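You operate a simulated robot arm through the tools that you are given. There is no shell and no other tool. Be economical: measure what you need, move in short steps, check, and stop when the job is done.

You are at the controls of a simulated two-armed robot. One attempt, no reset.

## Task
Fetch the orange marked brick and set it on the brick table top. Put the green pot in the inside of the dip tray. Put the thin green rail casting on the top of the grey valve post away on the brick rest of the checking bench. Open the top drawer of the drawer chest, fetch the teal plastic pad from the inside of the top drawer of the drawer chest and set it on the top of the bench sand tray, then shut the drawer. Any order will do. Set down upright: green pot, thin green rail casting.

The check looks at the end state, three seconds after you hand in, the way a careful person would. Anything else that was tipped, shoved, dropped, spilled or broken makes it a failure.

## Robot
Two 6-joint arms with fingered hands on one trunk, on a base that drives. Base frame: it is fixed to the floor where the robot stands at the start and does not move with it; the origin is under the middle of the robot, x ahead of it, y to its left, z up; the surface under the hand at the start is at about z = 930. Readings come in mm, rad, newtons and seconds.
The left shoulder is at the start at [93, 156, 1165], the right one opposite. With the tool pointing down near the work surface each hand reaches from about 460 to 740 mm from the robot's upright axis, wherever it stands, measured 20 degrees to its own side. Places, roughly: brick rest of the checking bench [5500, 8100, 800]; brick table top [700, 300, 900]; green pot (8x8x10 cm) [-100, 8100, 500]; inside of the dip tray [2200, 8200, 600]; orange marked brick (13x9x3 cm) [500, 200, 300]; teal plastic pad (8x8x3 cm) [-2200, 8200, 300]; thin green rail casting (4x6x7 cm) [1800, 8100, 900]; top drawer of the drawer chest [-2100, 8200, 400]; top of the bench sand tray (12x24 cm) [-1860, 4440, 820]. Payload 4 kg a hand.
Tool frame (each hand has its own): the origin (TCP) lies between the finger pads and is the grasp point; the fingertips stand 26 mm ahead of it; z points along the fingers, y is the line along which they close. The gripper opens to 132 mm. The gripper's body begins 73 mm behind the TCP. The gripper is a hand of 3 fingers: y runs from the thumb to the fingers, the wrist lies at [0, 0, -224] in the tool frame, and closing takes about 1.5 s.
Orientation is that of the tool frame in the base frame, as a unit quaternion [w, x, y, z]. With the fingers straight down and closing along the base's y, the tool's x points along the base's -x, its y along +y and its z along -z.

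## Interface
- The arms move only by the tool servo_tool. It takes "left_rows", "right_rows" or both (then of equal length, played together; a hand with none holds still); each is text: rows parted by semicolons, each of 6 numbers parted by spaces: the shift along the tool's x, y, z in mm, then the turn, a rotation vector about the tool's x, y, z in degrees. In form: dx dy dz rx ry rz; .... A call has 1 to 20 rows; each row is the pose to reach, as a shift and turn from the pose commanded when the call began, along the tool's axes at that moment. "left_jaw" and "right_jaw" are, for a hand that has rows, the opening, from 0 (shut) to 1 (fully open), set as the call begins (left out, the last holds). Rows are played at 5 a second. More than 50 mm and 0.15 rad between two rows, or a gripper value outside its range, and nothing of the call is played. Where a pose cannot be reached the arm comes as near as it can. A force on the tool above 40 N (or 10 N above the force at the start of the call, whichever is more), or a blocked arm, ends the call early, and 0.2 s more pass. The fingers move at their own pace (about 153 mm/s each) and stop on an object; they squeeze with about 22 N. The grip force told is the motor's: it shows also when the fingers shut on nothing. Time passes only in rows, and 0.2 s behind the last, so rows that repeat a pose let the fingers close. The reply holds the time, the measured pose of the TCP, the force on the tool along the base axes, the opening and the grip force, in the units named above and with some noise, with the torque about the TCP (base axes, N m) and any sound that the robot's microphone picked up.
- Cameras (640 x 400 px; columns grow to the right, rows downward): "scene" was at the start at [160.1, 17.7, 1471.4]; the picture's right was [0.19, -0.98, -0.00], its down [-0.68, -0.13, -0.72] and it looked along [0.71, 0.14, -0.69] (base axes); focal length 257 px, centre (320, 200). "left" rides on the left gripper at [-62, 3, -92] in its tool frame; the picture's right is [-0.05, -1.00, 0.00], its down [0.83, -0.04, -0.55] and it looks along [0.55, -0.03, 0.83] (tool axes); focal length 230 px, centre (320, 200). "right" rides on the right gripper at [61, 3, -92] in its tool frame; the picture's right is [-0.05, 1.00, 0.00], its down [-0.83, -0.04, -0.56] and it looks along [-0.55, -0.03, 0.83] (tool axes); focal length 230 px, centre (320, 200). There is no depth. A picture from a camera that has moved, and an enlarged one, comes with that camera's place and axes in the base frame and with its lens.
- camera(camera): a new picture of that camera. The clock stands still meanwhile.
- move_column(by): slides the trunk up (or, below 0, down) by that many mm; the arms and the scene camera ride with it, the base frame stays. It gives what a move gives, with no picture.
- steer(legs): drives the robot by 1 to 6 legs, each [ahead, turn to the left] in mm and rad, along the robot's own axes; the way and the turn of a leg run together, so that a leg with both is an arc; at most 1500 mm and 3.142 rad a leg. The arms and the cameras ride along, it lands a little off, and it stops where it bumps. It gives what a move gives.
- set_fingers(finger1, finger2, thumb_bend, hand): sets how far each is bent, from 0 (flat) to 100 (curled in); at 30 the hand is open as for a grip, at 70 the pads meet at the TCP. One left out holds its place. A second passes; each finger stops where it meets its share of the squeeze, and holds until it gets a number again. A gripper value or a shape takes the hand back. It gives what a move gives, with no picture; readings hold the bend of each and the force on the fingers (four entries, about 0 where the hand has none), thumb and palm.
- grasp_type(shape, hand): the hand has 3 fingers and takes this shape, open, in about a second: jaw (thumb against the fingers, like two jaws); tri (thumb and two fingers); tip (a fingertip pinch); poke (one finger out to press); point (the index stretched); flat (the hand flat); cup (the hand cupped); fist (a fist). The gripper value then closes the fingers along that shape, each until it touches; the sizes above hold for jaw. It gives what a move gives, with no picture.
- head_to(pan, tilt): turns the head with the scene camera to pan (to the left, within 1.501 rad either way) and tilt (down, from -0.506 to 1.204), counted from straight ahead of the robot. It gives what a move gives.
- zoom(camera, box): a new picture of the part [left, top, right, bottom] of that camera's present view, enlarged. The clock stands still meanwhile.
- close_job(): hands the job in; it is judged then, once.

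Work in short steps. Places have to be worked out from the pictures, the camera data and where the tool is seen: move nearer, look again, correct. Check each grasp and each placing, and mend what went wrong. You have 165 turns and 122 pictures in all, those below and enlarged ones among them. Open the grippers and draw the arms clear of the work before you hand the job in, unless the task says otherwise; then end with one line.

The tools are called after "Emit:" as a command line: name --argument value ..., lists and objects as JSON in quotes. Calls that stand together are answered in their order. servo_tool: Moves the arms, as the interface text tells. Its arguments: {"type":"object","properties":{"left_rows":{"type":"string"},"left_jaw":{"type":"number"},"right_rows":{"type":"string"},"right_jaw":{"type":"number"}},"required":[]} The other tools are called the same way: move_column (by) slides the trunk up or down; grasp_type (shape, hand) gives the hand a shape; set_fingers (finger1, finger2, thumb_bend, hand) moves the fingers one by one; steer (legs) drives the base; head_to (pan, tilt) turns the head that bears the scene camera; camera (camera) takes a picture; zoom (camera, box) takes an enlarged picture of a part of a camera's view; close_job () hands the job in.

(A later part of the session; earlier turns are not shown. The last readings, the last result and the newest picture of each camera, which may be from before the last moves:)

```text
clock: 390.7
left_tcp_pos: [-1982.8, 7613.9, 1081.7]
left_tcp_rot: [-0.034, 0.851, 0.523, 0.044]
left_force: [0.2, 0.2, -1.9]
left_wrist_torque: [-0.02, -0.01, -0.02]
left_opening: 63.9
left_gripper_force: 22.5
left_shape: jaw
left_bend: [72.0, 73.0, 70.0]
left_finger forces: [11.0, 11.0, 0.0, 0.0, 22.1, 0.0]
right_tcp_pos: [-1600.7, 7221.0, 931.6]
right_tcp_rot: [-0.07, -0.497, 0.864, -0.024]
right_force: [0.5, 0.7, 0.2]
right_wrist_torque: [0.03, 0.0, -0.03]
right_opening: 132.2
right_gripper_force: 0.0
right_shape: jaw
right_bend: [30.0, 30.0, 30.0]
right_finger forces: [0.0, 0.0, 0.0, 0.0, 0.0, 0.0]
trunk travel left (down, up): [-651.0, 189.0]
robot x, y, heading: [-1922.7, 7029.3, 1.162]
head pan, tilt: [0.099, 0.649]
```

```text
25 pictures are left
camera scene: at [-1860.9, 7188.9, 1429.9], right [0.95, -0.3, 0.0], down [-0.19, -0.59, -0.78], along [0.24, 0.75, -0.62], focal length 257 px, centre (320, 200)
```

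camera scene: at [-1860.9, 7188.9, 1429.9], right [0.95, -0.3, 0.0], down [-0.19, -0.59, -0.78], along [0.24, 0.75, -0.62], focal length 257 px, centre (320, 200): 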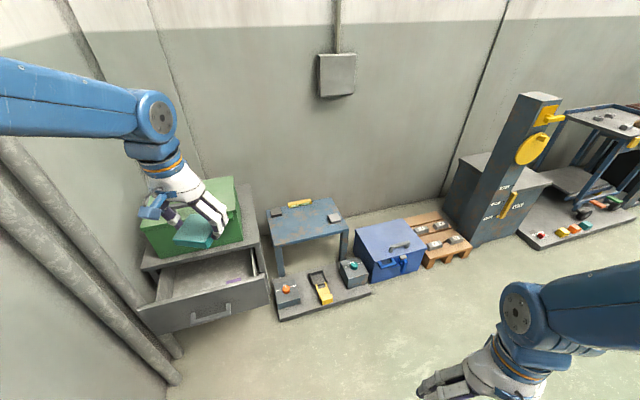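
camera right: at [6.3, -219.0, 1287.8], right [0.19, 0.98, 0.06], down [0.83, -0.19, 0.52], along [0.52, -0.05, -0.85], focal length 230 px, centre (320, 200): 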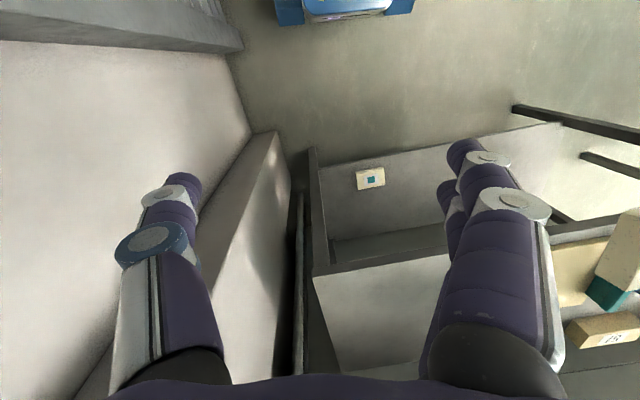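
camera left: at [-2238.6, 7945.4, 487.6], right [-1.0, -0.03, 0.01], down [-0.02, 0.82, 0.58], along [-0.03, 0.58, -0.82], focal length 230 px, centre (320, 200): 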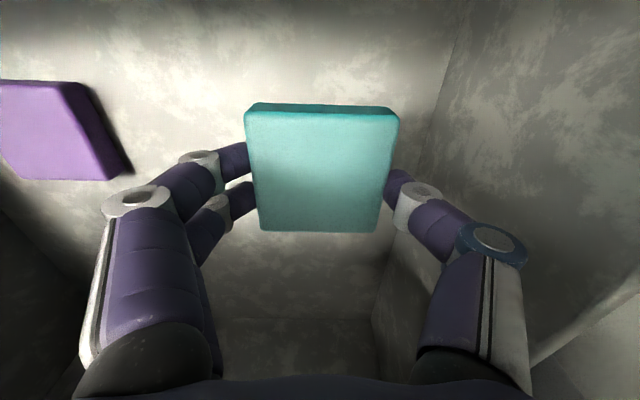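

Nothing was disturbed: the platform, boxes and drawer are as before, and the pad is still held. I now turn right in its own call and check.

Emit:
steer --legs '[[0, -1.2]]'

Emit:
steer --legs '[[0, -1.2]]'

```text
clock: 392.4
left_tcp_pos: [-1835.9, 7580.2, 1062.3]
left_tcp_rot: [-0.013, 0.918, 0.395, 0.024]
left_force: [0.3, 0.8, -1.1]
left_wrist_torque: [-0.01, 0.0, 0.03]
left_opening: 63.7
left_gripper_force: 22.0
left_shape: jaw
left_bend: [73.0, 73.0, 70.0]
left_finger forces: [10.5, 10.8, 0.0, 0.0, 21.5, 0.0]
right_tcp_pos: [-1554.4, 7131.3, 930.5]
right_tcp_rot: [-0.081, -0.358, 0.93, -0.019]
right_force: [-0.4, -0.7, 0.1]
right_wrist_torque: [-0.02, 0.03, 0.01]
right_opening: 132.0
right_gripper_force: 0.1
right_shape: jaw
right_bend: [30.0, 30.0, 30.0]
right_finger forces: [0.0, 0.0, 0.0, 0.0, 0.0, 0.1]
trunk travel left (down, up): [-651.0, 189.0]
robot x, y, heading: [-1919.3, 7034.5, 0.898]
head pan, tilt: [0.099, 0.649]
stopped in leg 1: the robot was blocked; the commanded pose is now the measured one
```

```text
clock: 396.0
left_tcp_pos: [-1379.6, 7165.6, 1076.5]
left_tcp_rot: [0.003, 0.982, -0.185, 0.041]
left_force: [-0.2, -0.2, -1.9]
left_wrist_torque: [0.02, 0.01, 0.01]
left_opening: 63.8
left_gripper_force: 21.9
left_shape: jaw
left_bend: [73.0, 73.0, 70.0]
left_finger forces: [10.3, 10.6, 0.1, 0.0, 20.9, 0.1]
right_tcp_pos: [-1705.4, 6743.9, 930.6]
right_tcp_rot: [-0.09, 0.217, 0.971, 0.03]
right_force: [0.4, -0.5, 0.4]
right_wrist_torque: [0.0, -0.02, -0.01]
right_opening: 132.2
right_gripper_force: 0.1
right_shape: jaw
right_bend: [30.0, 30.0, 30.0]
right_finger forces: [0.1, 0.1, 0.0, 0.1, 0.0, 0.1]
trunk travel left (down, up): [-651.0, 189.0]
robot x, y, heading: [-1917.0, 7051.4, -0.284]
head pan, tilt: [0.099, 0.649]
```

The right arm has crept in toward the body, which may be causing these stalls. I extend and level it, then continue turning.

Emit:
servo_tool --right_rows "-15 0 -2 0 -1 0; -30 0 -4 0 -2 0; -45 0 -6 0 -3 0; -60 0 -9 0 -4 0; -75 0 -12 0 -5 0; -90 0 -15 0 -6 0; -110 0 -18 0 -7 0; -130 0 -21 0 -8 0; -150 0 -24 0 -9 0; -170 0 -26 0 -10 0; -190 0 -28 0 -10 0; -190 0 -28 0 -10 0"

Emit:
steer --legs '[[0, -1.01]]'

```text
clock: 398.6
left_tcp_pos: [-1401.8, 7172.3, 1057.7]
left_tcp_rot: [0.0, 0.982, -0.187, 0.014]
left_force: [-0.4, -1.0, -1.4]
left_wrist_torque: [-0.03, -0.03, 0.02]
left_opening: 63.8
left_gripper_force: 21.6
left_shape: jaw
left_bend: [73.0, 73.0, 70.0]
left_finger forces: [10.9, 11.0, 0.0, 0.0, 21.8, 0.1]
right_tcp_pos: [-1546.1, 6666.9, 933.4]
right_tcp_rot: [0.004, 0.218, 0.976, 0.011]
right_force: [0.8, -1.7, 0.3]
right_wrist_torque: [0.02, -0.01, 0.0]
right_opening: 132.1
right_gripper_force: 0.0
right_shape: jaw
right_bend: [30.0, 30.0, 30.0]
right_finger forces: [0.0, 0.1, 0.1, 0.0, 0.1, 0.1]
right hand out of reach, approached as far as the arm can: row 1
trunk travel left (down, up): [-651.0, 189.0]
robot x, y, heading: [-1916.4, 7047.8, -0.285]
head pan, tilt: [0.099, 0.649]
```

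```text
clock: 401.7
left_tcp_pos: [-1537.2, 6661.8, 1071.0]
left_tcp_rot: [0.013, 0.768, -0.64, 0.02]
left_force: [-0.4, -0.4, -1.5]
left_wrist_torque: [0.0, 0.01, -0.03]
left_opening: 63.8
left_gripper_force: 21.8
left_shape: jaw
left_bend: [73.0, 73.0, 70.0]
left_finger forces: [10.5, 10.6, 0.0, 0.1, 21.1, 0.1]
right_tcp_pos: [-2043.5, 6529.3, 931.5]
right_tcp_rot: [0.009, 0.665, 0.747, 0.007]
right_force: [0.0, 0.1, 0.2]
right_wrist_torque: [0.01, -0.02, -0.02]
right_opening: 132.1
right_gripper_force: 0.1
right_shape: jaw
right_bend: [30.0, 30.0, 30.0]
right_finger forces: [0.1, 0.0, 0.0, 0.0, 0.1, 0.0]
trunk travel left (down, up): [-651.0, 189.0]
robot x, y, heading: [-1906.6, 7047.1, -1.302]
head pan, tilt: [0.099, 0.649]
```

I'm heading −1.30. I look ahead before driving.

Emit:
head_to --pan 0 --tilt 0.45

Emit:
camera --camera "scene"

```text
clock: 402.5
left_tcp_pos: [-1544.9, 6685.9, 1051.4]
left_tcp_rot: [-0.004, 0.768, -0.641, -0.003]
left_force: [0.2, 0.4, -1.4]
left_wrist_torque: [-0.01, -0.03, -0.01]
left_opening: 63.7
left_gripper_force: 21.9
left_shape: jaw
left_bend: [73.0, 73.0, 70.0]
left_finger forces: [10.8, 10.7, 0.0, 0.1, 21.5, 0.1]
right_tcp_pos: [-2048.3, 6545.4, 940.7]
right_tcp_rot: [0.017, 0.664, 0.748, 0.003]
right_force: [0.3, -0.7, -0.1]
right_wrist_torque: [0.02, -0.02, 0.0]
right_opening: 132.1
right_gripper_force: 0.0
right_shape: jaw
right_bend: [30.0, 30.0, 30.0]
right_finger forces: [0.0, 0.0, 0.1, 0.0, 0.1, 0.0]
trunk travel left (down, up): [-651.0, 189.0]
robot x, y, heading: [-1908.9, 7049.6, -1.301]
head pan, tilt: [0.0, 0.45]
```

```text
24 pictures are left
camera scene: at [-1865.6, 6886.0, 1447.7], right [-0.96, -0.27, 0.0], down [-0.12, 0.44, -0.89], along [0.24, -0.86, -0.45], focal length 257 px, centre (320, 200)
```

scene: 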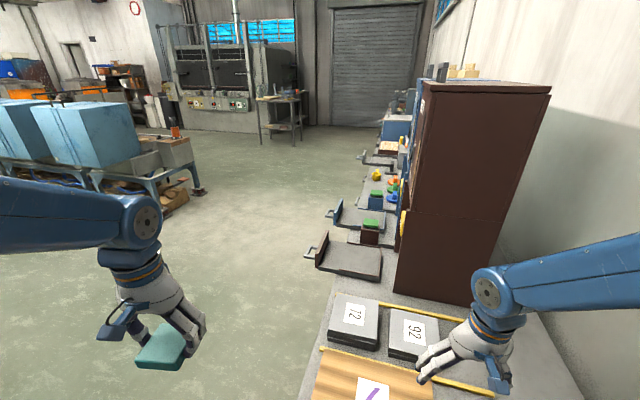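

The bench lies right beside my right hand, so heading this way would collide further on. I turn left first and move east before going south.

Emit:
steer --legs '[[0, 1.0]]'

Emit:
steer --legs '[[1000, 0]]'

```text
clock: 405.6
left_tcp_pos: [-1390.9, 7147.0, 1061.3]
left_tcp_rot: [-0.001, 0.979, -0.202, 0.007]
left_force: [0.4, 0.1, -1.9]
left_wrist_torque: [0.0, 0.01, 0.01]
left_opening: 63.3
left_gripper_force: 21.6
left_shape: jaw
left_bend: [73.0, 73.0, 70.0]
left_finger forces: [10.5, 10.5, 0.0, 0.0, 20.9, 0.0]
right_tcp_pos: [-1564.6, 6654.1, 939.4]
right_tcp_rot: [0.013, 0.233, 0.972, 0.01]
right_force: [-0.5, 0.1, -0.9]
right_wrist_torque: [0.03, 0.01, 0.0]
right_opening: 132.1
right_gripper_force: 0.0
right_shape: jaw
right_bend: [30.0, 30.0, 30.0]
right_finger forces: [0.0, 0.0, 0.0, 0.0, 0.0, 0.0]
trunk travel left (down, up): [-651.0, 189.0]
robot x, y, heading: [-1911.1, 7042.4, -0.315]
head pan, tilt: [0.0, 0.45]
```

```text
clock: 410.7
left_tcp_pos: [-478.1, 6856.0, 1044.2]
left_tcp_rot: [-0.003, 0.98, -0.197, -0.022]
left_force: [0.1, -0.7, -1.1]
left_wrist_torque: [0.01, -0.01, -0.01]
left_opening: 63.5
left_gripper_force: 21.7
left_shape: jaw
left_bend: [73.0, 73.0, 70.0]
left_finger forces: [10.6, 10.8, 0.0, 0.0, 21.5, 0.0]
right_tcp_pos: [-639.5, 6361.6, 947.1]
right_tcp_rot: [0.022, 0.227, 0.974, 0.011]
right_force: [-0.1, -0.3, 0.4]
right_wrist_torque: [0.03, 0.04, -0.01]
right_opening: 132.1
right_gripper_force: 0.1
right_shape: jaw
right_bend: [30.0, 30.0, 30.0]
right_finger forces: [0.1, 0.0, 0.0, 0.1, 0.1, 0.0]
trunk travel left (down, up): [-651.0, 189.0]
robot x, y, heading: [-976.0, 6743.4, -0.306]
head pan, tilt: [0.0, 0.45]
```

Emit:
steer --legs '[[0, -1.264]]'

```text
clock: 414.0
left_tcp_pos: [-671.4, 6384.7, 1011.8]
left_tcp_rot: [-0.055, 0.713, -0.696, -0.064]
left_force: [-0.5, -0.1, -0.4]
left_wrist_torque: [-0.01, -0.01, -0.01]
left_opening: 63.3
left_gripper_force: 21.8
left_shape: jaw
left_bend: [73.0, 73.0, 70.0]
left_finger forces: [10.7, 10.8, 0.1, 0.0, 21.4, 0.0]
right_tcp_pos: [-1177.6, 6337.7, 948.4]
right_tcp_rot: [0.016, 0.717, 0.697, 0.002]
right_force: [0.0, -0.3, 0.3]
right_wrist_torque: [0.0, 0.0, 0.01]
right_opening: 131.7
right_gripper_force: 0.1
right_shape: jaw
right_bend: [30.0, 30.0, 30.0]
right_finger forces: [0.0, 0.0, 0.0, 0.1, 0.0, 0.0]
trunk travel left (down, up): [-651.0, 189.0]
robot x, y, heading: [-963.9, 6738.3, -1.451]
head pan, tilt: [0.0, 0.45]
stopped in leg 1: the robot was blocked; the commanded pose is now the measured one
```

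The left arm has also crept in and tilted. I re-extend and level it with the pad, then finish the turn.

Emit:
servo_tool --left_rows "13 0 -2 0 1 0; 26 0 -4 0 2 0; 39 0 -6 0 3 0; 52 0 -9 0 4 0; 65 0 -11 0 5 0; 78 0 -13 0 6 0; 91 0 -15 0 7 0; 104 0 -17 0 8 0; 117 0 -19 0 9 0; 130 0 -22 0 9.6 0; 130 0 -22 0 9.6 0"

Emit:
steer --legs '[[0, -0.12]]'

```text
clock: 416.4
left_tcp_pos: [-666.1, 6245.7, 1043.5]
left_tcp_rot: [0.029, 0.715, -0.698, 0.025]
left_force: [-0.8, 0.9, -1.1]
left_wrist_torque: [0.02, -0.01, -0.01]
left_opening: 63.5
left_gripper_force: 22.1
left_shape: jaw
left_bend: [73.0, 73.0, 70.0]
left_finger forces: [10.8, 10.7, 0.1, 0.0, 21.5, 0.0]
left hand out of reach, approached as far as the arm can: row 1
right_tcp_pos: [-1178.1, 6334.3, 949.6]
right_tcp_rot: [0.017, 0.716, 0.697, 0.0]
right_force: [0.2, -0.4, -0.4]
right_wrist_torque: [0.03, 0.03, -0.01]
right_opening: 132.1
right_gripper_force: 0.1
right_shape: jaw
right_bend: [30.0, 30.0, 30.0]
right_finger forces: [0.1, 0.0, 0.0, 0.0, 0.1, 0.0]
trunk travel left (down, up): [-651.0, 189.0]
robot x, y, heading: [-966.7, 6736.9, -1.453]
head pan, tilt: [0.0, 0.45]
```

```text
clock: 417.4
left_tcp_pos: [-725.3, 6213.3, 1044.3]
left_tcp_rot: [-0.03, -0.672, 0.739, -0.023]
left_force: [0.5, 0.1, -0.4]
left_wrist_torque: [0.01, 0.01, -0.01]
left_opening: 63.1
left_gripper_force: 22.2
left_shape: jaw
left_bend: [73.0, 73.0, 70.0]
left_finger forces: [10.7, 10.6, 0.1, 0.0, 21.4, 0.0]
right_tcp_pos: [-1224.5, 6350.2, 955.1]
right_tcp_rot: [0.029, 0.757, 0.653, -0.012]
right_force: [0.3, 0.4, -0.4]
right_wrist_torque: [-0.01, 0.02, -0.03]
right_opening: 132.1
right_gripper_force: 0.0
right_shape: jaw
right_bend: [30.0, 30.0, 30.0]
right_finger forces: [0.0, 0.1, 0.1, 0.0, 0.0, 0.1]
trunk travel left (down, up): [-651.0, 189.0]
robot x, y, heading: [-966.4, 6736.2, -1.576]
head pan, tilt: [0.0, 0.45]
```

Heading −1.576. I drive 2.2 m south.

Emit:
steer --legs '[[1100, 0], [1100, 0]]'

Emit:
steer --legs '[[0, -1.5]]'

Emit:
camera --camera "scene"

```text
clock: 428.2
left_tcp_pos: [-759.2, 4039.4, 1053.3]
left_tcp_rot: [-0.037, -0.672, 0.739, -0.03]
left_force: [0.5, 1.3, -1.2]
left_wrist_torque: [-0.01, 0.02, 0.01]
left_opening: 63.2
left_gripper_force: 21.7
left_shape: jaw
left_bend: [73.0, 73.0, 70.0]
left_finger forces: [10.7, 10.7, 0.0, 0.2, 21.4, 0.0]
right_tcp_pos: [-1253.3, 4184.8, 943.2]
right_tcp_rot: [0.01, 0.757, 0.654, 0.005]
right_force: [-0.8, 0.2, 0.6]
right_wrist_torque: [0.01, 0.01, -0.01]
right_opening: 132.1
right_gripper_force: 0.1
right_shape: jaw
right_bend: [30.0, 30.0, 30.0]
right_finger forces: [0.0, 0.1, 0.0, 0.1, 0.0, 0.1]
trunk travel left (down, up): [-651.0, 189.0]
robot x, y, heading: [-997.5, 4547.7, -1.572]
head pan, tilt: [0.0, 0.45]
```

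```text
clock: 432.6
left_tcp_pos: [-1479.7, 4294.4, 1060.9]
left_tcp_rot: [-0.056, 0.034, 0.998, 0.002]
left_force: [-0.1, 0.3, -2.1]
left_wrist_torque: [-0.02, 0.02, 0.0]
left_opening: 63.2
left_gripper_force: 22.4
left_shape: jaw
left_bend: [73.0, 73.0, 70.0]
left_finger forces: [10.3, 10.4, 0.0, 0.1, 20.7, 0.0]
right_tcp_pos: [-1353.3, 4786.8, 935.2]
right_tcp_rot: [0.005, 0.998, -0.058, 0.007]
right_force: [0.4, -1.2, 0.5]
right_wrist_torque: [0.0, -0.01, -0.05]
right_opening: 132.0
right_gripper_force: 0.1
right_shape: jaw
right_bend: [30.0, 30.0, 30.0]
right_finger forces: [0.0, 0.0, 0.0, 0.1, 0.0, 0.0]
trunk travel left (down, up): [-651.0, 189.0]
robot x, y, heading: [-998.9, 4532.7, -3.115]
head pan, tilt: [0.0, 0.45]
```

```text
23 pictures are left
camera scene: at [-1167.4, 4530.9, 1447.6], right [-0.02, 1.0, 0.0], down [0.45, 0.01, -0.89], along [-0.89, -0.02, -0.45], focal length 257 px, centre (320, 200)
```

scene: 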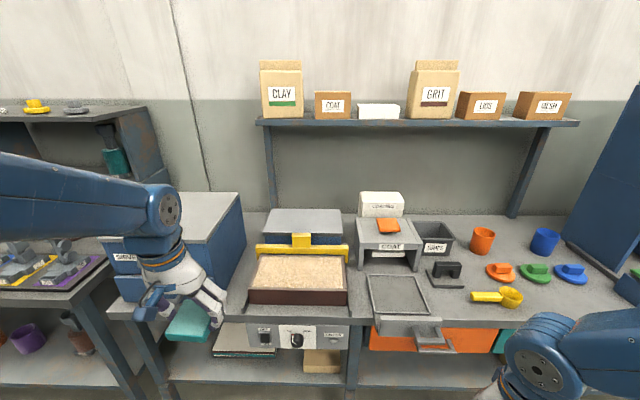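

The sand tray is right where expected, at about [−1845, 4443], sand top z≈820. I extend and level the arm, turn slightly right, then approach.

Emit:
servo_tool --left_rows "12 0 4 0 -0.6 0; 24 0 8 0 -1.2 0; 36 0 12 0 -1.8 0; 48 0 16 0 -2.4 0; 60 0 20 0 -3 0; 72 0 24 0 -3.6 0; 84 0 28 0 -4.2 0; 96 0 32 0 -4.8 0; 108 0 36 0 -4.8 0; 108 0 36 0 -4.8 0"

Emit:
steer --legs '[[0, -0.19]]'

```text
clock: 434.8
left_tcp_pos: [-1570.7, 4303.7, 1049.4]
left_tcp_rot: [-0.022, 0.034, 0.999, 0.001]
left_force: [-0.7, -0.4, -1.0]
left_wrist_torque: [-0.01, 0.01, -0.02]
left_opening: 63.5
left_gripper_force: 21.7
left_shape: jaw
left_bend: [73.0, 73.0, 70.0]
left_finger forces: [10.5, 10.7, 0.1, 0.0, 21.2, 0.1]
right_tcp_pos: [-1325.6, 4784.9, 925.5]
right_tcp_rot: [0.003, 0.998, -0.057, 0.03]
right_force: [0.3, -0.8, -0.5]
right_wrist_torque: [0.03, 0.0, 0.03]
right_opening: 131.8
right_gripper_force: 0.0
right_shape: jaw
right_bend: [30.0, 30.0, 30.0]
right_finger forces: [0.0, 0.1, 0.1, 0.1, 0.0, 0.1]
trunk travel left (down, up): [-651.0, 189.0]
robot x, y, heading: [-996.4, 4534.4, -3.118]
head pan, tilt: [0.0, 0.45]
```

```text
clock: 436.0
left_tcp_pos: [-1607.3, 4417.4, 1048.1]
left_tcp_rot: [-0.022, 0.128, 0.991, 0.003]
left_force: [-0.3, -0.5, -1.3]
left_wrist_torque: [-0.01, -0.01, 0.0]
left_opening: 62.9
left_gripper_force: 22.0
left_shape: jaw
left_bend: [73.0, 73.0, 70.0]
left_finger forces: [10.5, 10.7, 0.1, 0.1, 21.2, 0.0]
right_tcp_pos: [-1284.7, 4842.6, 929.2]
right_tcp_rot: [0.004, 0.988, -0.153, 0.014]
right_force: [0.1, -0.4, 0.9]
right_wrist_torque: [0.05, -0.01, 0.01]
right_opening: 132.0
right_gripper_force: 0.2
right_shape: jaw
right_bend: [30.0, 30.0, 30.0]
right_finger forces: [0.0, 0.0, 0.1, 0.0, 0.1, 0.1]
trunk travel left (down, up): [-651.0, 189.0]
robot x, y, heading: [-998.4, 4534.6, 2.972]
head pan, tilt: [0.0, 0.45]
```

Emit:
steer --legs '[[232, 0]]'

Emit:
camera --camera "scene"

Emit:
camera --camera "left"

```text
clock: 437.7
left_tcp_pos: [-1817.2, 4455.8, 1056.9]
left_tcp_rot: [-0.03, 0.13, 0.991, 0.004]
left_force: [0.0, 1.7, -0.1]
left_wrist_torque: [-0.01, 0.01, 0.01]
left_opening: 63.2
left_gripper_force: 21.6
left_shape: jaw
left_bend: [73.0, 73.0, 70.0]
left_finger forces: [10.5, 10.7, 0.0, 0.0, 21.2, 0.0]
right_tcp_pos: [-1495.1, 4877.2, 923.1]
right_tcp_rot: [0.003, 0.987, -0.158, 0.028]
right_force: [0.3, -0.5, -0.9]
right_wrist_torque: [-0.02, -0.02, 0.02]
right_opening: 132.2
right_gripper_force: 0.0
right_shape: jaw
right_bend: [30.0, 30.0, 30.0]
right_finger forces: [0.1, 0.1, 0.0, 0.0, 0.0, 0.1]
trunk travel left (down, up): [-651.0, 189.0]
robot x, y, heading: [-1226.1, 4572.0, 2.968]
head pan, tilt: [0.0, 0.45]
```

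```text
22 pictures are left
camera scene: at [-1394.3, 4602.9, 1447.3], right [0.17, 0.98, 0.0], down [0.45, -0.08, -0.89], along [-0.88, 0.15, -0.45], focal length 257 px, centre (320, 200)
```

scene: 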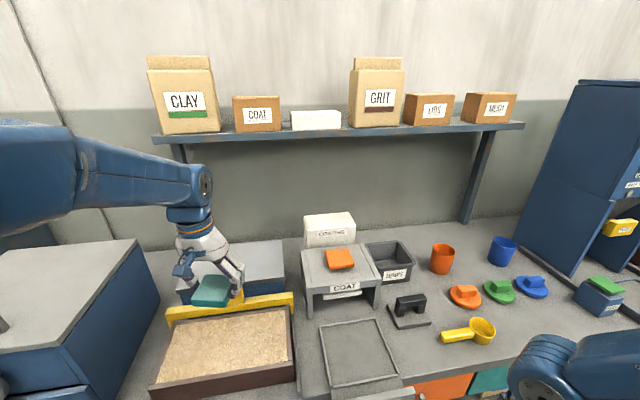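

```text
21 pictures are left
camera left: at [-1751.0, 4440.6, 1146.4], right [-0.21, -0.98, 0.0], down [-0.78, 0.17, 0.6], along [-0.59, 0.13, -0.8], focal length 230 px, centre (320, 200)
```

left: 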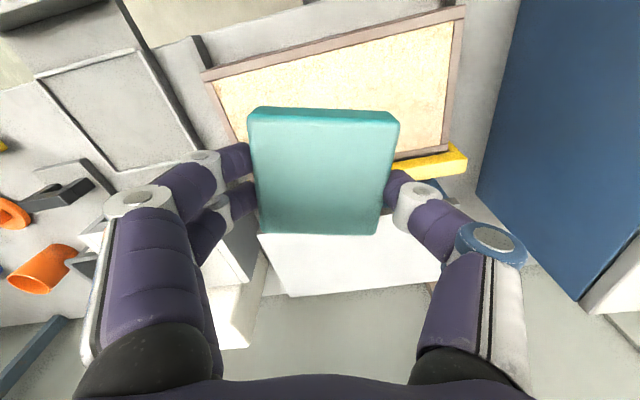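

The sand surface spans x −1934…−1780, y 4297…4589, centre ≈[−1857, 4443]. I drive 30 mm, lower the trunk, then centre by arm.

Emit:
steer --legs '[[32, 0]]'

Emit:
move_column --by -100

Emit:
servo_tool --left_rows "2 -5 5 0 -0.5 0; 4 -10 10 0 -1 0; 6 -15 15 0 -1.5 0; 8 -20 20 0 -2 0; 8 -20 25 0 -2 0; 8 -20 25 0 -2 0"

Emit:
camera --camera "left"

```text
clock: 438.6
left_tcp_pos: [-1820.4, 4455.8, 1074.0]
left_tcp_rot: [-0.043, 0.13, 0.991, 0.003]
left_force: [0.3, 0.8, -1.0]
left_wrist_torque: [0.04, 0.05, 0.02]
left_opening: 63.2
left_gripper_force: 22.2
left_shape: jaw
left_bend: [73.0, 73.0, 70.0]
left_finger forces: [10.5, 10.7, 0.0, 0.1, 21.3, 0.0]
right_tcp_pos: [-1518.2, 4884.3, 925.0]
right_tcp_rot: [0.001, 0.985, -0.169, 0.021]
right_force: [0.2, 0.4, -0.4]
right_wrist_torque: [0.03, 0.06, 0.01]
right_opening: 131.9
right_gripper_force: 0.0
right_shape: jaw
right_bend: [30.0, 30.0, 30.0]
right_finger forces: [0.0, 0.0, 0.0, 0.0, 0.0, 0.1]
trunk travel left (down, up): [-651.0, 189.0]
robot x, y, heading: [-1258.5, 4579.3, 2.969]
head pan, tilt: [0.0, 0.45]
```

```text
clock: 439.9
left_tcp_pos: [-1810.6, 4454.3, 976.6]
left_tcp_rot: [-0.048, 0.13, 0.99, 0.005]
left_force: [1.2, -0.3, -1.8]
left_wrist_torque: [0.01, 0.02, 0.02]
left_opening: 63.5
left_gripper_force: 22.2
left_shape: jaw
left_bend: [73.0, 73.0, 70.0]
left_finger forces: [10.4, 10.9, 0.0, 0.0, 21.3, 0.0]
right_tcp_pos: [-1525.9, 4887.1, 821.8]
right_tcp_rot: [0.0, 0.983, -0.18, 0.023]
right_force: [0.2, -0.9, -0.2]
right_wrist_torque: [0.0, -0.01, 0.02]
right_opening: 132.0
right_gripper_force: 0.1
right_shape: jaw
right_bend: [30.0, 30.0, 30.0]
right_finger forces: [0.0, 0.0, 0.1, 0.0, 0.1, 0.0]
trunk travel left (down, up): [-551.0, 289.0]
robot x, y, heading: [-1256.0, 4576.5, 2.97]
head pan, tilt: [0.0, 0.45]
```

```text
clock: 441.3
left_tcp_pos: [-1824.8, 4437.6, 953.3]
left_tcp_rot: [-0.031, 0.131, 0.991, 0.002]
left_force: [-0.5, -0.2, -1.1]
left_wrist_torque: [0.01, 0.0, -0.01]
left_opening: 63.4
left_gripper_force: 21.8
left_shape: jaw
left_bend: [73.0, 73.0, 70.0]
left_finger forces: [10.5, 10.7, 0.0, 0.0, 21.3, 0.1]
right_tcp_pos: [-1524.5, 4886.6, 821.3]
right_tcp_rot: [-0.001, 0.983, -0.181, 0.022]
right_force: [-0.6, 0.5, 0.6]
right_wrist_torque: [0.01, 0.01, 0.02]
right_opening: 132.2
right_gripper_force: 0.1
right_shape: jaw
right_bend: [30.0, 30.0, 30.0]
right_finger forces: [0.0, 0.0, 0.0, 0.0, 0.1, 0.0]
trunk travel left (down, up): [-551.0, 289.0]
robot x, y, heading: [-1257.7, 4576.6, 2.968]
head pan, tilt: [0.0, 0.45]
```

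```text
20 pictures are left
camera left: at [-1759.5, 4422.1, 1042.1], right [-0.21, -0.98, 0.0], down [-0.78, 0.17, 0.61], along [-0.59, 0.13, -0.79], focal length 230 px, centre (320, 200)
```

left: 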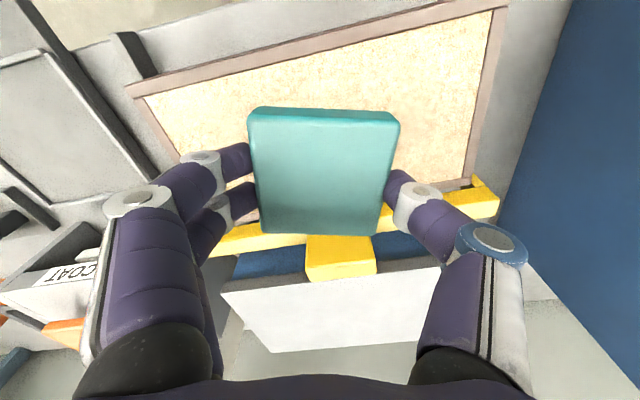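

Emit:
servo_tool --left_rows "7 0 5 0 -0.5 0; 14 -1 10 0 -1 0; 21 -2 15 0 -1.5 0; 28 -2 22 0 -2 0; 30 -2 32 0 -2 0; 30 -2 42 0 -2 0; 30 -2 50 0 -2 0; 30 -2 50 0 -2 0"

Emit:
camera --camera "scene"

```text
clock: 443.1
left_tcp_pos: [-1859.7, 4445.4, 904.5]
left_tcp_rot: [-0.014, 0.131, 0.991, -0.001]
left_force: [0.3, -0.4, -1.8]
left_wrist_torque: [-0.01, 0.03, 0.01]
left_opening: 62.9
left_gripper_force: 22.9
left_shape: jaw
left_bend: [73.0, 73.0, 70.0]
left_finger forces: [10.4, 10.7, 0.0, 0.0, 21.4, 0.0]
right_tcp_pos: [-1525.1, 4885.5, 822.7]
right_tcp_rot: [0.0, 0.983, -0.181, 0.022]
right_force: [-0.4, 0.0, 0.1]
right_wrist_torque: [-0.01, 0.01, -0.02]
right_opening: 131.8
right_gripper_force: 0.0
right_shape: jaw
right_bend: [30.0, 30.0, 30.0]
right_finger forces: [0.1, 0.1, 0.0, 0.0, 0.0, 0.0]
trunk travel left (down, up): [-551.0, 289.0]
robot x, y, heading: [-1255.8, 4578.5, 2.972]
head pan, tilt: [0.0, 0.45]
```

```text
19 pictures are left
camera scene: at [-1421.7, 4607.7, 1347.7], right [0.17, 0.99, 0.0], down [0.45, -0.08, -0.89], along [-0.88, 0.15, -0.45], focal length 257 px, centre (320, 200)
```

scene: 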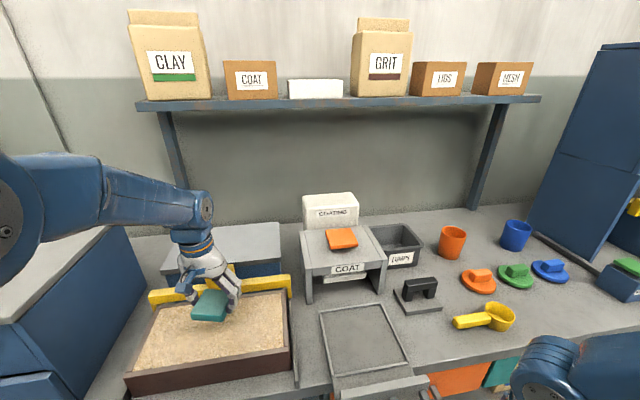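

Centred over the sand. I lower in fine rows to contact.

Emit:
servo_tool --left_rows "-2 0 3 0 0 0; -4 0 6 0 0 0; -6 0 9 0 0 0; -6 0 12 0 0 0; -6 0 15 0 0 0; -6 0 15 0 0 0"

```text
clock: 444.5
left_tcp_pos: [-1852.7, 4441.9, 890.8]
left_tcp_rot: [-0.014, 0.13, 0.991, -0.001]
left_force: [0.3, 0.4, -1.4]
left_wrist_torque: [-0.02, -0.02, -0.01]
left_opening: 63.3
left_gripper_force: 22.2
left_shape: jaw
left_bend: [73.0, 73.0, 70.0]
left_finger forces: [10.6, 10.8, 0.0, 0.1, 21.3, 0.1]
right_tcp_pos: [-1524.9, 4886.9, 822.4]
right_tcp_rot: [0.0, 0.983, -0.181, 0.022]
right_force: [-1.3, -0.4, 0.0]
right_wrist_torque: [-0.01, 0.01, 0.01]
right_opening: 131.7
right_gripper_force: 0.1
right_shape: jaw
right_bend: [30.0, 30.0, 30.0]
right_finger forces: [0.0, 0.1, 0.0, 0.0, 0.0, 0.0]
trunk travel left (down, up): [-551.0, 289.0]
robot x, y, heading: [-1253.5, 4575.1, 2.965]
head pan, tilt: [0.0, 0.45]
```

Emit:
servo_tool --left_rows "0 0 3 0 0 0; 0 0 6 0 0 0; 0 0 9 0 0 0; 0 0 12 0 0 0; 0 0 14 0 0 0; 0 0 14 0 0 0"

```text
clock: 445.9
left_tcp_pos: [-1854.1, 4442.1, 877.2]
left_tcp_rot: [-0.014, 0.13, 0.991, -0.001]
left_force: [0.4, 0.4, -1.6]
left_wrist_torque: [-0.01, 0.01, 0.01]
left_opening: 63.3
left_gripper_force: 22.5
left_shape: jaw
left_bend: [73.0, 73.0, 70.0]
left_finger forces: [10.5, 10.9, 0.1, 0.0, 21.2, 0.0]
right_tcp_pos: [-1525.5, 4886.9, 822.8]
right_tcp_rot: [0.0, 0.983, -0.181, 0.023]
right_force: [-0.8, 0.4, -0.3]
right_wrist_torque: [-0.01, 0.02, 0.05]
right_opening: 131.9
right_gripper_force: 0.0
right_shape: jaw
right_bend: [30.0, 30.0, 30.0]
right_finger forces: [0.0, 0.0, 0.0, 0.0, 0.0, 0.0]
trunk travel left (down, up): [-551.0, 289.0]
robot x, y, heading: [-1254.8, 4576.6, 2.965]
head pan, tilt: [0.0, 0.45]
```

Emit:
servo_tool --left_rows "0 0 3 0 0 0; 0 0 6 0 0 0; 0 0 9 0 0 0; 0 0 12 0 0 0; 0 0 14 0 0 0; 0 0 14 0 0 0"

Emit:
zoom --camera "scene" --box '[110, 220, 310, 400]'

```text
clock: 447.3
left_tcp_pos: [-1853.4, 4442.2, 863.0]
left_tcp_rot: [-0.015, 0.13, 0.991, 0.0]
left_force: [-0.3, 0.0, -1.8]
left_wrist_torque: [-0.01, 0.01, -0.02]
left_opening: 63.1
left_gripper_force: 21.9
left_shape: jaw
left_bend: [73.0, 73.0, 70.0]
left_finger forces: [10.5, 10.8, 0.0, 0.0, 21.4, 0.1]
right_tcp_pos: [-1524.6, 4886.0, 821.2]
right_tcp_rot: [0.0, 0.983, -0.18, 0.022]
right_force: [-0.7, 0.9, 0.3]
right_wrist_torque: [0.0, -0.02, 0.01]
right_opening: 132.0
right_gripper_force: 0.0
right_shape: jaw
right_bend: [30.0, 30.0, 30.0]
right_finger forces: [0.0, 0.0, 0.1, 0.0, 0.1, 0.1]
trunk travel left (down, up): [-551.0, 289.0]
robot x, y, heading: [-1255.9, 4578.2, 2.967]
head pan, tilt: [0.0, 0.45]
```

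```text
2.22 times, centred on (210, 310) of scene
camera zoom: at [-1421.8, 4607.8, 1347.7], right [0.17, 0.99, 0.0], down [0.45, -0.08, -0.89], along [-0.88, 0.15, -0.45], focal length 571 px, centre (564, -44)
```

zoom: 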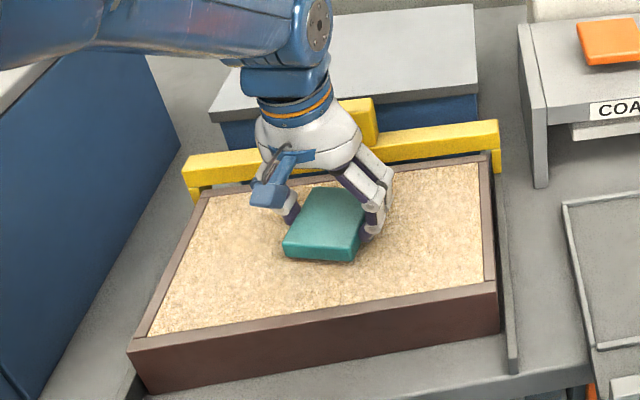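

Emit:
servo_tool --left_rows "0 0 2 0 0 0; 0 0 4 0 0 0; 0 0 6 0 0 0; 0 0 8 0 0 0; 0 0 10 0 0 0; 0 0 12 0 0 0; 0 0 14 0 0 0; 0 0 14 0 0 0"

```text
clock: 449.1
left_tcp_pos: [-1852.0, 4443.0, 851.3]
left_tcp_rot: [-0.017, 0.131, 0.991, 0.0]
left_force: [0.7, -1.1, 16.0]
left_wrist_torque: [-0.06, -0.05, -0.01]
left_opening: 63.1
left_gripper_force: 22.3
left_shape: jaw
left_bend: [73.0, 73.0, 70.0]
left_finger forces: [11.6, 10.7, 0.0, 0.1, 23.5, 0.0]
right_tcp_pos: [-1523.4, 4886.6, 823.5]
right_tcp_rot: [0.0, 0.983, -0.18, 0.022]
right_force: [-0.2, 0.3, -0.5]
right_wrist_torque: [-0.01, 0.0, -0.01]
right_opening: 131.9
right_gripper_force: 0.1
right_shape: jaw
right_bend: [30.0, 30.0, 30.0]
right_finger forces: [0.0, 0.1, 0.0, 0.1, 0.0, 0.0]
trunk travel left (down, up): [-551.0, 289.0]
robot x, y, heading: [-1258.9, 4577.4, 2.968]
head pan, tilt: [0.0, 0.45]
```

Contact at 16 N. I ease 2 mm, open, and rise.

Emit:
servo_tool --left_rows "0 0 -2 0 0 0; 0 0 -2 0 0 0; 0 0 -3 0 0 0; 0 0 -5 0 0 0; 0 0 -15 0 0 0; 0 0 -30 0 0 0; 0 0 -50 0 0 0; 0 0 -75 0 0 0; 0 0 -100 0 0 0; 0 0 -120 0 0 0; 0 0 -120 0 0 0" --left_jaw 0.85

Emit:
zoom --camera "scene" --box '[110, 220, 310, 400]'

```text
clock: 451.5
left_tcp_pos: [-1853.4, 4439.7, 968.8]
left_tcp_rot: [-0.014, 0.13, 0.991, 0.0]
left_force: [-0.8, 0.2, -0.2]
left_wrist_torque: [-0.02, -0.02, 0.04]
left_opening: 112.0
left_gripper_force: 0.1
left_shape: jaw
left_bend: [54.0, 54.0, 50.0]
left_finger forces: [0.0, 0.0, 0.0, 0.0, 0.0, 0.0]
right_tcp_pos: [-1524.9, 4886.3, 822.4]
right_tcp_rot: [0.0, 0.983, -0.18, 0.021]
right_force: [0.7, 0.1, 0.3]
right_wrist_torque: [0.02, 0.03, 0.02]
right_opening: 131.9
right_gripper_force: 0.0
right_shape: jaw
right_bend: [30.0, 30.0, 30.0]
right_finger forces: [0.0, 0.1, 0.1, 0.0, 0.1, 0.0]
trunk travel left (down, up): [-551.0, 289.0]
robot x, y, heading: [-1252.8, 4575.5, 2.967]
head pan, tilt: [0.0, 0.45]
```

```text
2.22 times, centred on (210, 310) of scene
camera zoom: at [-1421.9, 4607.9, 1347.6], right [0.17, 0.99, 0.0], down [0.45, -0.08, -0.89], along [-0.88, 0.15, -0.45], focal length 571 px, centre (564, -44)
```

zoom: 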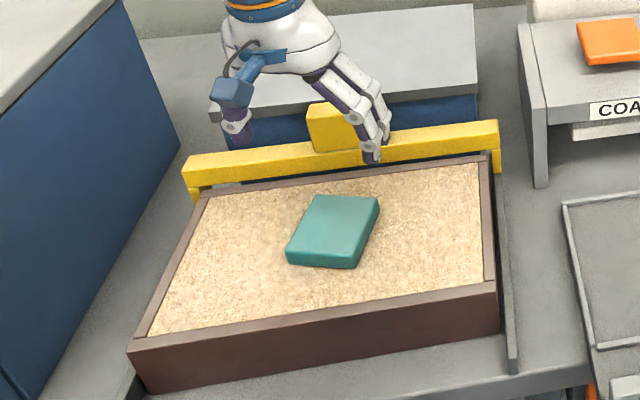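

The pad rests flat on the sand. I raise, back off, and turn north to go and shut the drawer.

Emit:
move_column --by 100

Emit:
steer --legs '[[-350, 0]]'

Emit:
steer --legs '[[0, -1.4]]'

```text
clock: 452.8
left_tcp_pos: [-1853.5, 4441.2, 1068.1]
left_tcp_rot: [-0.014, 0.129, 0.991, 0.0]
left_force: [-0.7, 0.4, -0.3]
left_wrist_torque: [0.03, -0.02, 0.01]
left_opening: 112.3
left_gripper_force: 0.0
left_shape: jaw
left_bend: [54.0, 54.0, 50.0]
left_finger forces: [0.0, 0.0, 0.1, 0.0, 0.1, 0.0]
right_tcp_pos: [-1527.4, 4887.4, 922.2]
right_tcp_rot: [0.0, 0.983, -0.181, 0.022]
right_force: [-0.2, 1.0, 0.5]
right_wrist_torque: [-0.04, 0.0, 0.02]
right_opening: 131.9
right_gripper_force: 0.1
right_shape: jaw
right_bend: [30.0, 30.0, 30.0]
right_finger forces: [0.0, 0.0, 0.0, 0.0, 0.0, 0.0]
trunk travel left (down, up): [-651.0, 189.0]
robot x, y, heading: [-1260.1, 4581.1, 2.972]
head pan, tilt: [0.0, 0.45]
```

```text
clock: 455.1
left_tcp_pos: [-1515.6, 4383.3, 1069.0]
left_tcp_rot: [-0.014, 0.132, 0.991, 0.0]
left_force: [0.3, 0.2, 0.3]
left_wrist_torque: [0.03, -0.03, 0.0]
left_opening: 112.0
left_gripper_force: 0.0
left_shape: jaw
left_bend: [54.0, 54.0, 50.0]
left_finger forces: [0.1, 0.0, 0.0, 0.0, 0.0, 0.0]
right_tcp_pos: [-1184.3, 4823.5, 925.3]
right_tcp_rot: [0.001, 0.985, -0.173, 0.03]
right_force: [-0.6, 0.8, 0.0]
right_wrist_torque: [0.03, 0.0, -0.01]
right_opening: 132.2
right_gripper_force: 0.0
right_shape: jaw
right_bend: [30.0, 30.0, 30.0]
right_finger forces: [0.0, 0.1, 0.0, 0.1, 0.0, 0.0]
trunk travel left (down, up): [-651.0, 189.0]
robot x, y, heading: [-918.5, 4520.7, 2.962]
head pan, tilt: [0.0, 0.45]
```

```text
clock: 459.2
left_tcp_pos: [-1142.7, 5069.8, 1077.9]
left_tcp_rot: [-0.017, 0.746, 0.666, 0.015]
left_force: [-0.2, 0.9, 0.2]
left_wrist_torque: [0.02, -0.01, -0.03]
left_opening: 112.0
left_gripper_force: 0.0
left_shape: jaw
left_bend: [54.0, 54.0, 50.0]
left_finger forces: [0.1, 0.0, 0.0, 0.0, 0.0, 0.1]
right_tcp_pos: [-660.7, 4826.0, 921.8]
right_tcp_rot: [-0.021, -0.631, 0.775, -0.028]
right_force: [0.5, -0.2, -0.1]
right_wrist_torque: [0.0, 0.0, 0.0]
right_opening: 131.8
right_gripper_force: 0.1
right_shape: jaw
right_bend: [30.0, 30.0, 30.0]
right_finger forces: [0.0, 0.1, 0.0, 0.0, 0.0, 0.0]
trunk travel left (down, up): [-651.0, 189.0]
robot x, y, heading: [-931.6, 4517.0, 1.547]
head pan, tilt: [0.0, 0.45]
```

Emit:
steer --legs '[[1220, 0], [1220, 0]]'

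Emit:
steer --legs '[[0, 1.33]]'

```text
clock: 471.1
left_tcp_pos: [-936.5, 7478.0, 1088.5]
left_tcp_rot: [-0.023, 0.773, 0.633, 0.023]
left_force: [0.8, -0.6, -0.2]
left_wrist_torque: [-0.01, 0.02, 0.04]
left_opening: 112.2
left_gripper_force: 0.0
left_shape: jaw
left_bend: [54.0, 54.0, 50.0]
left_finger forces: [0.0, 0.0, 0.0, 0.1, 0.1, 0.1]
right_tcp_pos: [-472.5, 7212.2, 922.1]
right_tcp_rot: [-0.02, -0.59, 0.807, -0.027]
right_force: [-0.1, -0.6, -1.4]
right_wrist_torque: [-0.02, -0.03, 0.01]
right_opening: 131.8
right_gripper_force: 0.1
right_shape: jaw
right_bend: [30.0, 30.0, 30.0]
right_finger forces: [0.0, 0.0, 0.1, 0.1, 0.1, 0.0]
trunk travel left (down, up): [-651.0, 189.0]
robot x, y, heading: [-767.9, 6930.9, 1.456]
head pan, tilt: [0.0, 0.45]
```

```text
clock: 473.9
left_tcp_pos: [-1267.2, 7067.0, 1073.7]
left_tcp_rot: [-0.007, 0.396, 0.918, 0.003]
left_force: [0.2, -0.7, -0.4]
left_wrist_torque: [0.02, 0.03, 0.02]
left_opening: 112.0
left_gripper_force: 0.2
left_shape: jaw
left_bend: [54.0, 54.0, 50.0]
left_finger forces: [0.1, 0.0, 0.0, 0.1, 0.0, 0.1]
right_tcp_pos: [-828.4, 7330.2, 925.0]
right_tcp_rot: [0.004, 0.887, -0.461, 0.039]
right_force: [-0.1, -0.3, 0.4]
right_wrist_torque: [-0.01, 0.02, 0.0]
right_opening: 132.0
right_gripper_force: 0.0
right_shape: jaw
right_bend: [30.0, 30.0, 30.0]
right_finger forces: [0.0, 0.0, 0.0, 0.0, 0.1, 0.0]
trunk travel left (down, up): [-651.0, 189.0]
robot x, y, heading: [-762.9, 6933.2, 2.419]
head pan, tilt: [0.0, 0.45]
stopped in leg 1: the robot was blocked; the commanded pose is now the measured one
```

The right arm has crept toward the body again. I extend it, then complete the turn.

Emit:
servo_tool --right_rows "-15 0 0 0 -0.5 0; -30 0 0 0 -1 0; -45 0 0 0 -1.5 0; -60 0 0 0 -2 0; -75 0 0 0 -2.5 0; -90 0 0 0 -3 0; -110 0 0 0 -3.5 0; -130 0 0 0 -4 0; -150 0 0 0 -4 0; -165 0 0 0 -4 0; -165 0 0 0 -4 0"

Emit:
steer --legs '[[0, 0.48]]'

```text
clock: 476.3
left_tcp_pos: [-1266.8, 7067.6, 1076.5]
left_tcp_rot: [-0.011, 0.396, 0.918, 0.003]
left_force: [-0.5, -0.1, -0.6]
left_wrist_torque: [0.0, -0.02, -0.03]
left_opening: 112.2
left_gripper_force: 0.0
left_shape: jaw
left_bend: [54.0, 54.0, 50.0]
left_finger forces: [0.0, 0.0, 0.0, 0.0, 0.0, 0.0]
right_tcp_pos: [-913.1, 7451.1, 921.8]
right_tcp_rot: [-0.01, 0.893, -0.45, 0.002]
right_force: [-0.5, 0.1, 0.3]
right_wrist_torque: [-0.03, -0.01, 0.0]
right_opening: 132.0
right_gripper_force: 0.2
right_shape: jaw
right_bend: [30.0, 30.0, 30.0]
right_finger forces: [0.0, 0.0, 0.0, 0.0, 0.0, 0.1]
trunk travel left (down, up): [-651.0, 189.0]
robot x, y, heading: [-763.7, 6934.2, 2.419]
head pan, tilt: [0.0, 0.45]
```

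```text
clock: 478.2
left_tcp_pos: [-1284.5, 6827.1, 1089.7]
left_tcp_rot: [-0.021, 0.169, 0.985, 0.002]
left_force: [0.5, 0.2, 0.2]
left_wrist_torque: [-0.02, 0.01, 0.0]
left_opening: 112.2
left_gripper_force: 0.1
left_shape: jaw
left_bend: [54.0, 54.0, 50.0]
left_finger forces: [0.1, 0.1, 0.1, 0.1, 0.1, 0.0]
right_tcp_pos: [-1133.6, 7326.4, 921.6]
right_tcp_rot: [-0.011, 0.973, -0.229, -0.001]
right_force: [-0.9, 0.4, 0.0]
right_wrist_torque: [-0.01, -0.05, -0.03]
right_opening: 132.3
right_gripper_force: 0.0
right_shape: jaw
right_bend: [30.0, 30.0, 30.0]
right_finger forces: [0.1, 0.0, 0.1, 0.0, 0.0, 0.0]
trunk travel left (down, up): [-651.0, 189.0]
robot x, y, heading: [-762.2, 6935.5, 2.887]
head pan, tilt: [0.0, 0.45]
```

Heading 2.887. I drive 920 mm toward the chest, then turn in a second call.

Emit:
steer --legs '[[920, 0]]'

Emit:
steer --legs '[[0, -1.02]]'

Emit:
camera --camera "scene"

```text
clock: 483.0
left_tcp_pos: [-2143.3, 7043.2, 1069.5]
left_tcp_rot: [0.007, 0.168, 0.986, -0.001]
left_force: [0.5, 0.1, -0.5]
left_wrist_torque: [-0.02, -0.05, 0.03]
left_opening: 111.8
left_gripper_force: 0.0
left_shape: jaw
left_bend: [54.0, 54.0, 50.0]
left_finger forces: [0.0, 0.1, 0.1, 0.0, 0.0, 0.0]
right_tcp_pos: [-2000.9, 7542.0, 929.8]
right_tcp_rot: [-0.01, 0.974, -0.226, -0.01]
right_force: [-0.3, 0.4, -0.7]
right_wrist_torque: [0.02, -0.02, 0.01]
right_opening: 132.0
right_gripper_force: 0.0
right_shape: jaw
right_bend: [30.0, 30.0, 30.0]
right_finger forces: [0.1, 0.1, 0.0, 0.0, 0.1, 0.0]
trunk travel left (down, up): [-651.0, 189.0]
robot x, y, heading: [-1644.0, 7158.5, 2.896]
head pan, tilt: [0.0, 0.45]
```

```text
clock: 486.1
left_tcp_pos: [-2005.1, 7511.7, 1062.2]
left_tcp_rot: [0.019, 0.624, 0.781, -0.014]
left_force: [0.7, 0.5, -1.5]
left_wrist_torque: [0.01, 0.03, 0.0]
left_opening: 112.1
left_gripper_force: 0.0
left_shape: jaw
left_bend: [54.0, 54.0, 50.0]
left_finger forces: [0.0, 0.0, 0.0, 0.0, 0.0, 0.0]
right_tcp_pos: [-1506.8, 7653.9, 936.5]
right_tcp_rot: [-0.018, 0.743, -0.669, -0.012]
right_force: [0.0, -0.3, 0.7]
right_wrist_torque: [-0.01, 0.03, 0.03]
right_opening: 132.1
right_gripper_force: 0.0
right_shape: jaw
right_bend: [30.0, 30.0, 30.0]
right_finger forces: [0.1, 0.0, 0.0, 0.1, 0.0, 0.0]
trunk travel left (down, up): [-651.0, 189.0]
robot x, y, heading: [-1645.8, 7158.3, 1.885]
head pan, tilt: [0.0, 0.45]
```

```text
16 pictures are left
camera scene: at [-1702.3, 7321.3, 1447.7], right [0.95, 0.31, 0.0], down [0.14, -0.43, -0.89], along [-0.28, 0.85, -0.45], focal length 257 px, centre (320, 200)
```

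scene: 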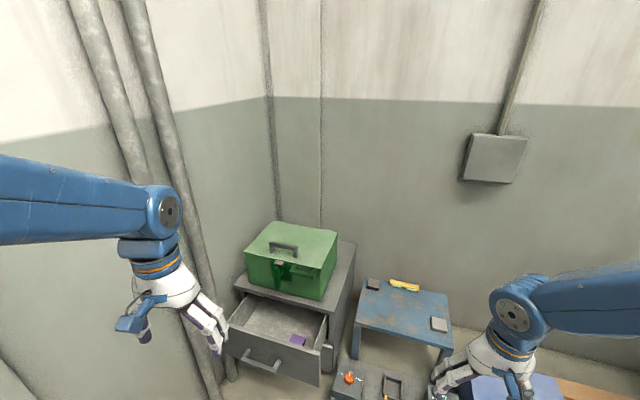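

The drawer is still open as left. I close the left fingers, extend and lower that arm a little, and raise the right hand so it clears the stool area. Then I lower the trunk.

Emit:
servo_tool --left_rows "12 0 4 0 0 0; 24 0 8 0 0 0; 36 0 12 0 0 0; 48 0 16 0 0 0; 60 0 20 0 0 0; 72 0 25 0 0 0; 84 0 30 0 0 0; 96 0 35 0 0 0; 108 0 40 0 0 0; 120 0 45 0 0 0; 132 0 50 0 0 0; 145 0 55 0 0 0; 145 0 55 0 0 0" --right_rows "0 0 -14 0 0 0; 0 0 -28 0 0 0; 0 0 -42 0 0 0; 0 0 -56 0 0 0; 0 0 -70 0 0 0; 0 0 -84 0 0 0; 0 0 -98 0 0 0; 0 0 -112 0 0 0; 0 0 -126 0 0 0; 0 0 -140 0 0 0; 0 0 -150 0 0 0; 0 0 -150 0 0 0; 0 0 -150 0 0 0" --left_jaw 0

Emit:
move_column --by -400

Emit:
move_column --by -240

Emit:
head_to --pan 0.3 --tilt 0.5

Emit:
camera --camera "scene"

```text
clock: 488.9
left_tcp_pos: [-2030.3, 7634.5, 1010.5]
left_tcp_rot: [0.012, 0.623, 0.782, -0.009]
left_force: [0.4, -0.8, 0.2]
left_wrist_torque: [0.04, 0.01, -0.03]
left_opening: 0.1
left_gripper_force: 21.9
left_shape: jaw
left_bend: [64.0, 64.0, 66.0]
left_finger forces: [0.0, 0.1, 0.0, 0.1, 0.0, 0.1]
right_tcp_pos: [-1521.5, 7684.4, 1053.6]
right_tcp_rot: [-0.013, 0.744, -0.668, -0.007]
right_force: [-0.4, -0.5, 0.0]
right_wrist_torque: [-0.05, 0.0, -0.03]
right_opening: 131.9
right_gripper_force: 0.2
right_shape: jaw
right_bend: [30.0, 30.0, 30.0]
right_finger forces: [0.0, 0.0, 0.0, 0.1, 0.1, 0.1]
right hand out of reach, approached as far as the arm can: row 3, 4, 5, 6, 7, 8, 9, 10, 11, 12, 13
trunk travel left (down, up): [-651.0, 189.0]
robot x, y, heading: [-1649.5, 7159.5, 1.887]
head pan, tilt: [0.0, 0.45]
```

```text
clock: 492.7
left_tcp_pos: [-2030.5, 7633.3, 610.1]
left_tcp_rot: [0.012, 0.623, 0.782, -0.009]
left_force: [-0.1, -0.2, 0.0]
left_wrist_torque: [0.01, 0.03, 0.04]
left_opening: 0.2
left_gripper_force: 22.0
left_shape: jaw
left_bend: [64.0, 64.0, 66.0]
left_finger forces: [0.0, 0.0, 0.1, 0.0, 0.0, 0.1]
right_tcp_pos: [-1523.2, 7683.3, 659.9]
right_tcp_rot: [-0.019, 0.744, -0.667, -0.013]
right_force: [-0.2, 0.2, 0.3]
right_wrist_torque: [0.0, -0.01, 0.01]
right_opening: 131.8
right_gripper_force: 0.1
right_shape: jaw
right_bend: [30.0, 30.0, 30.0]
right_finger forces: [0.0, 0.0, 0.0, 0.0, 0.1, 0.0]
trunk travel left (down, up): [-251.0, 589.0]
robot x, y, heading: [-1651.9, 7157.0, 1.885]
head pan, tilt: [0.0, 0.45]
```

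```text
clock: 495.2
left_tcp_pos: [-2031.5, 7631.5, 369.5]
left_tcp_rot: [0.012, 0.623, 0.782, -0.01]
left_force: [-0.9, 0.5, -0.1]
left_wrist_torque: [-0.04, -0.01, -0.04]
left_opening: 0.2
left_gripper_force: 22.1
left_shape: jaw
left_bend: [64.0, 64.0, 66.0]
left_finger forces: [0.0, 0.0, 0.1, 0.0, 0.1, 0.0]
right_tcp_pos: [-1523.3, 7684.6, 425.0]
right_tcp_rot: [-0.021, 0.744, -0.668, -0.018]
right_force: [-0.1, 0.7, -0.8]
right_wrist_torque: [0.0, -0.01, 0.0]
right_opening: 132.2
right_gripper_force: 0.0
right_shape: jaw
right_bend: [30.0, 30.0, 30.0]
right_finger forces: [0.0, 0.0, 0.0, 0.1, 0.1, 0.1]
trunk travel left (down, up): [-11.0, 829.0]
robot x, y, heading: [-1651.6, 7163.7, 1.89]
head pan, tilt: [0.0, 0.45]
```

```text
clock: 496.0
left_tcp_pos: [-2030.4, 7632.6, 369.6]
left_tcp_rot: [0.012, 0.623, 0.782, -0.01]
left_force: [-0.2, -0.9, -0.6]
left_wrist_torque: [0.0, -0.02, -0.01]
left_opening: 0.0
left_gripper_force: 22.0
left_shape: jaw
left_bend: [64.0, 64.0, 66.0]
left_finger forces: [0.0, 0.0, 0.0, 0.1, 0.0, 0.0]
right_tcp_pos: [-1521.7, 7684.2, 424.3]
right_tcp_rot: [-0.021, 0.744, -0.668, -0.019]
right_force: [-0.8, 0.4, 1.2]
right_wrist_torque: [0.0, 0.03, 0.0]
right_opening: 132.0
right_gripper_force: 0.0
right_shape: jaw
right_bend: [30.0, 30.0, 30.0]
right_finger forces: [0.1, 0.0, 0.1, 0.0, 0.0, 0.0]
trunk travel left (down, up): [-11.0, 829.0]
robot x, y, heading: [-1650.9, 7157.3, 1.889]
head pan, tilt: [0.3, 0.499]
```

```text
15 pictures are left
camera scene: at [-1722.6, 7296.5, 803.4], right [0.82, 0.58, -0.01], down [0.28, -0.41, -0.87], along [-0.5, 0.71, -0.49], focal length 257 px, centre (320, 200)
```

scene: 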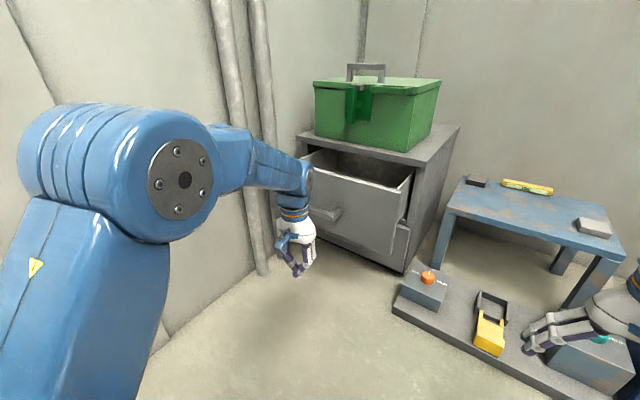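

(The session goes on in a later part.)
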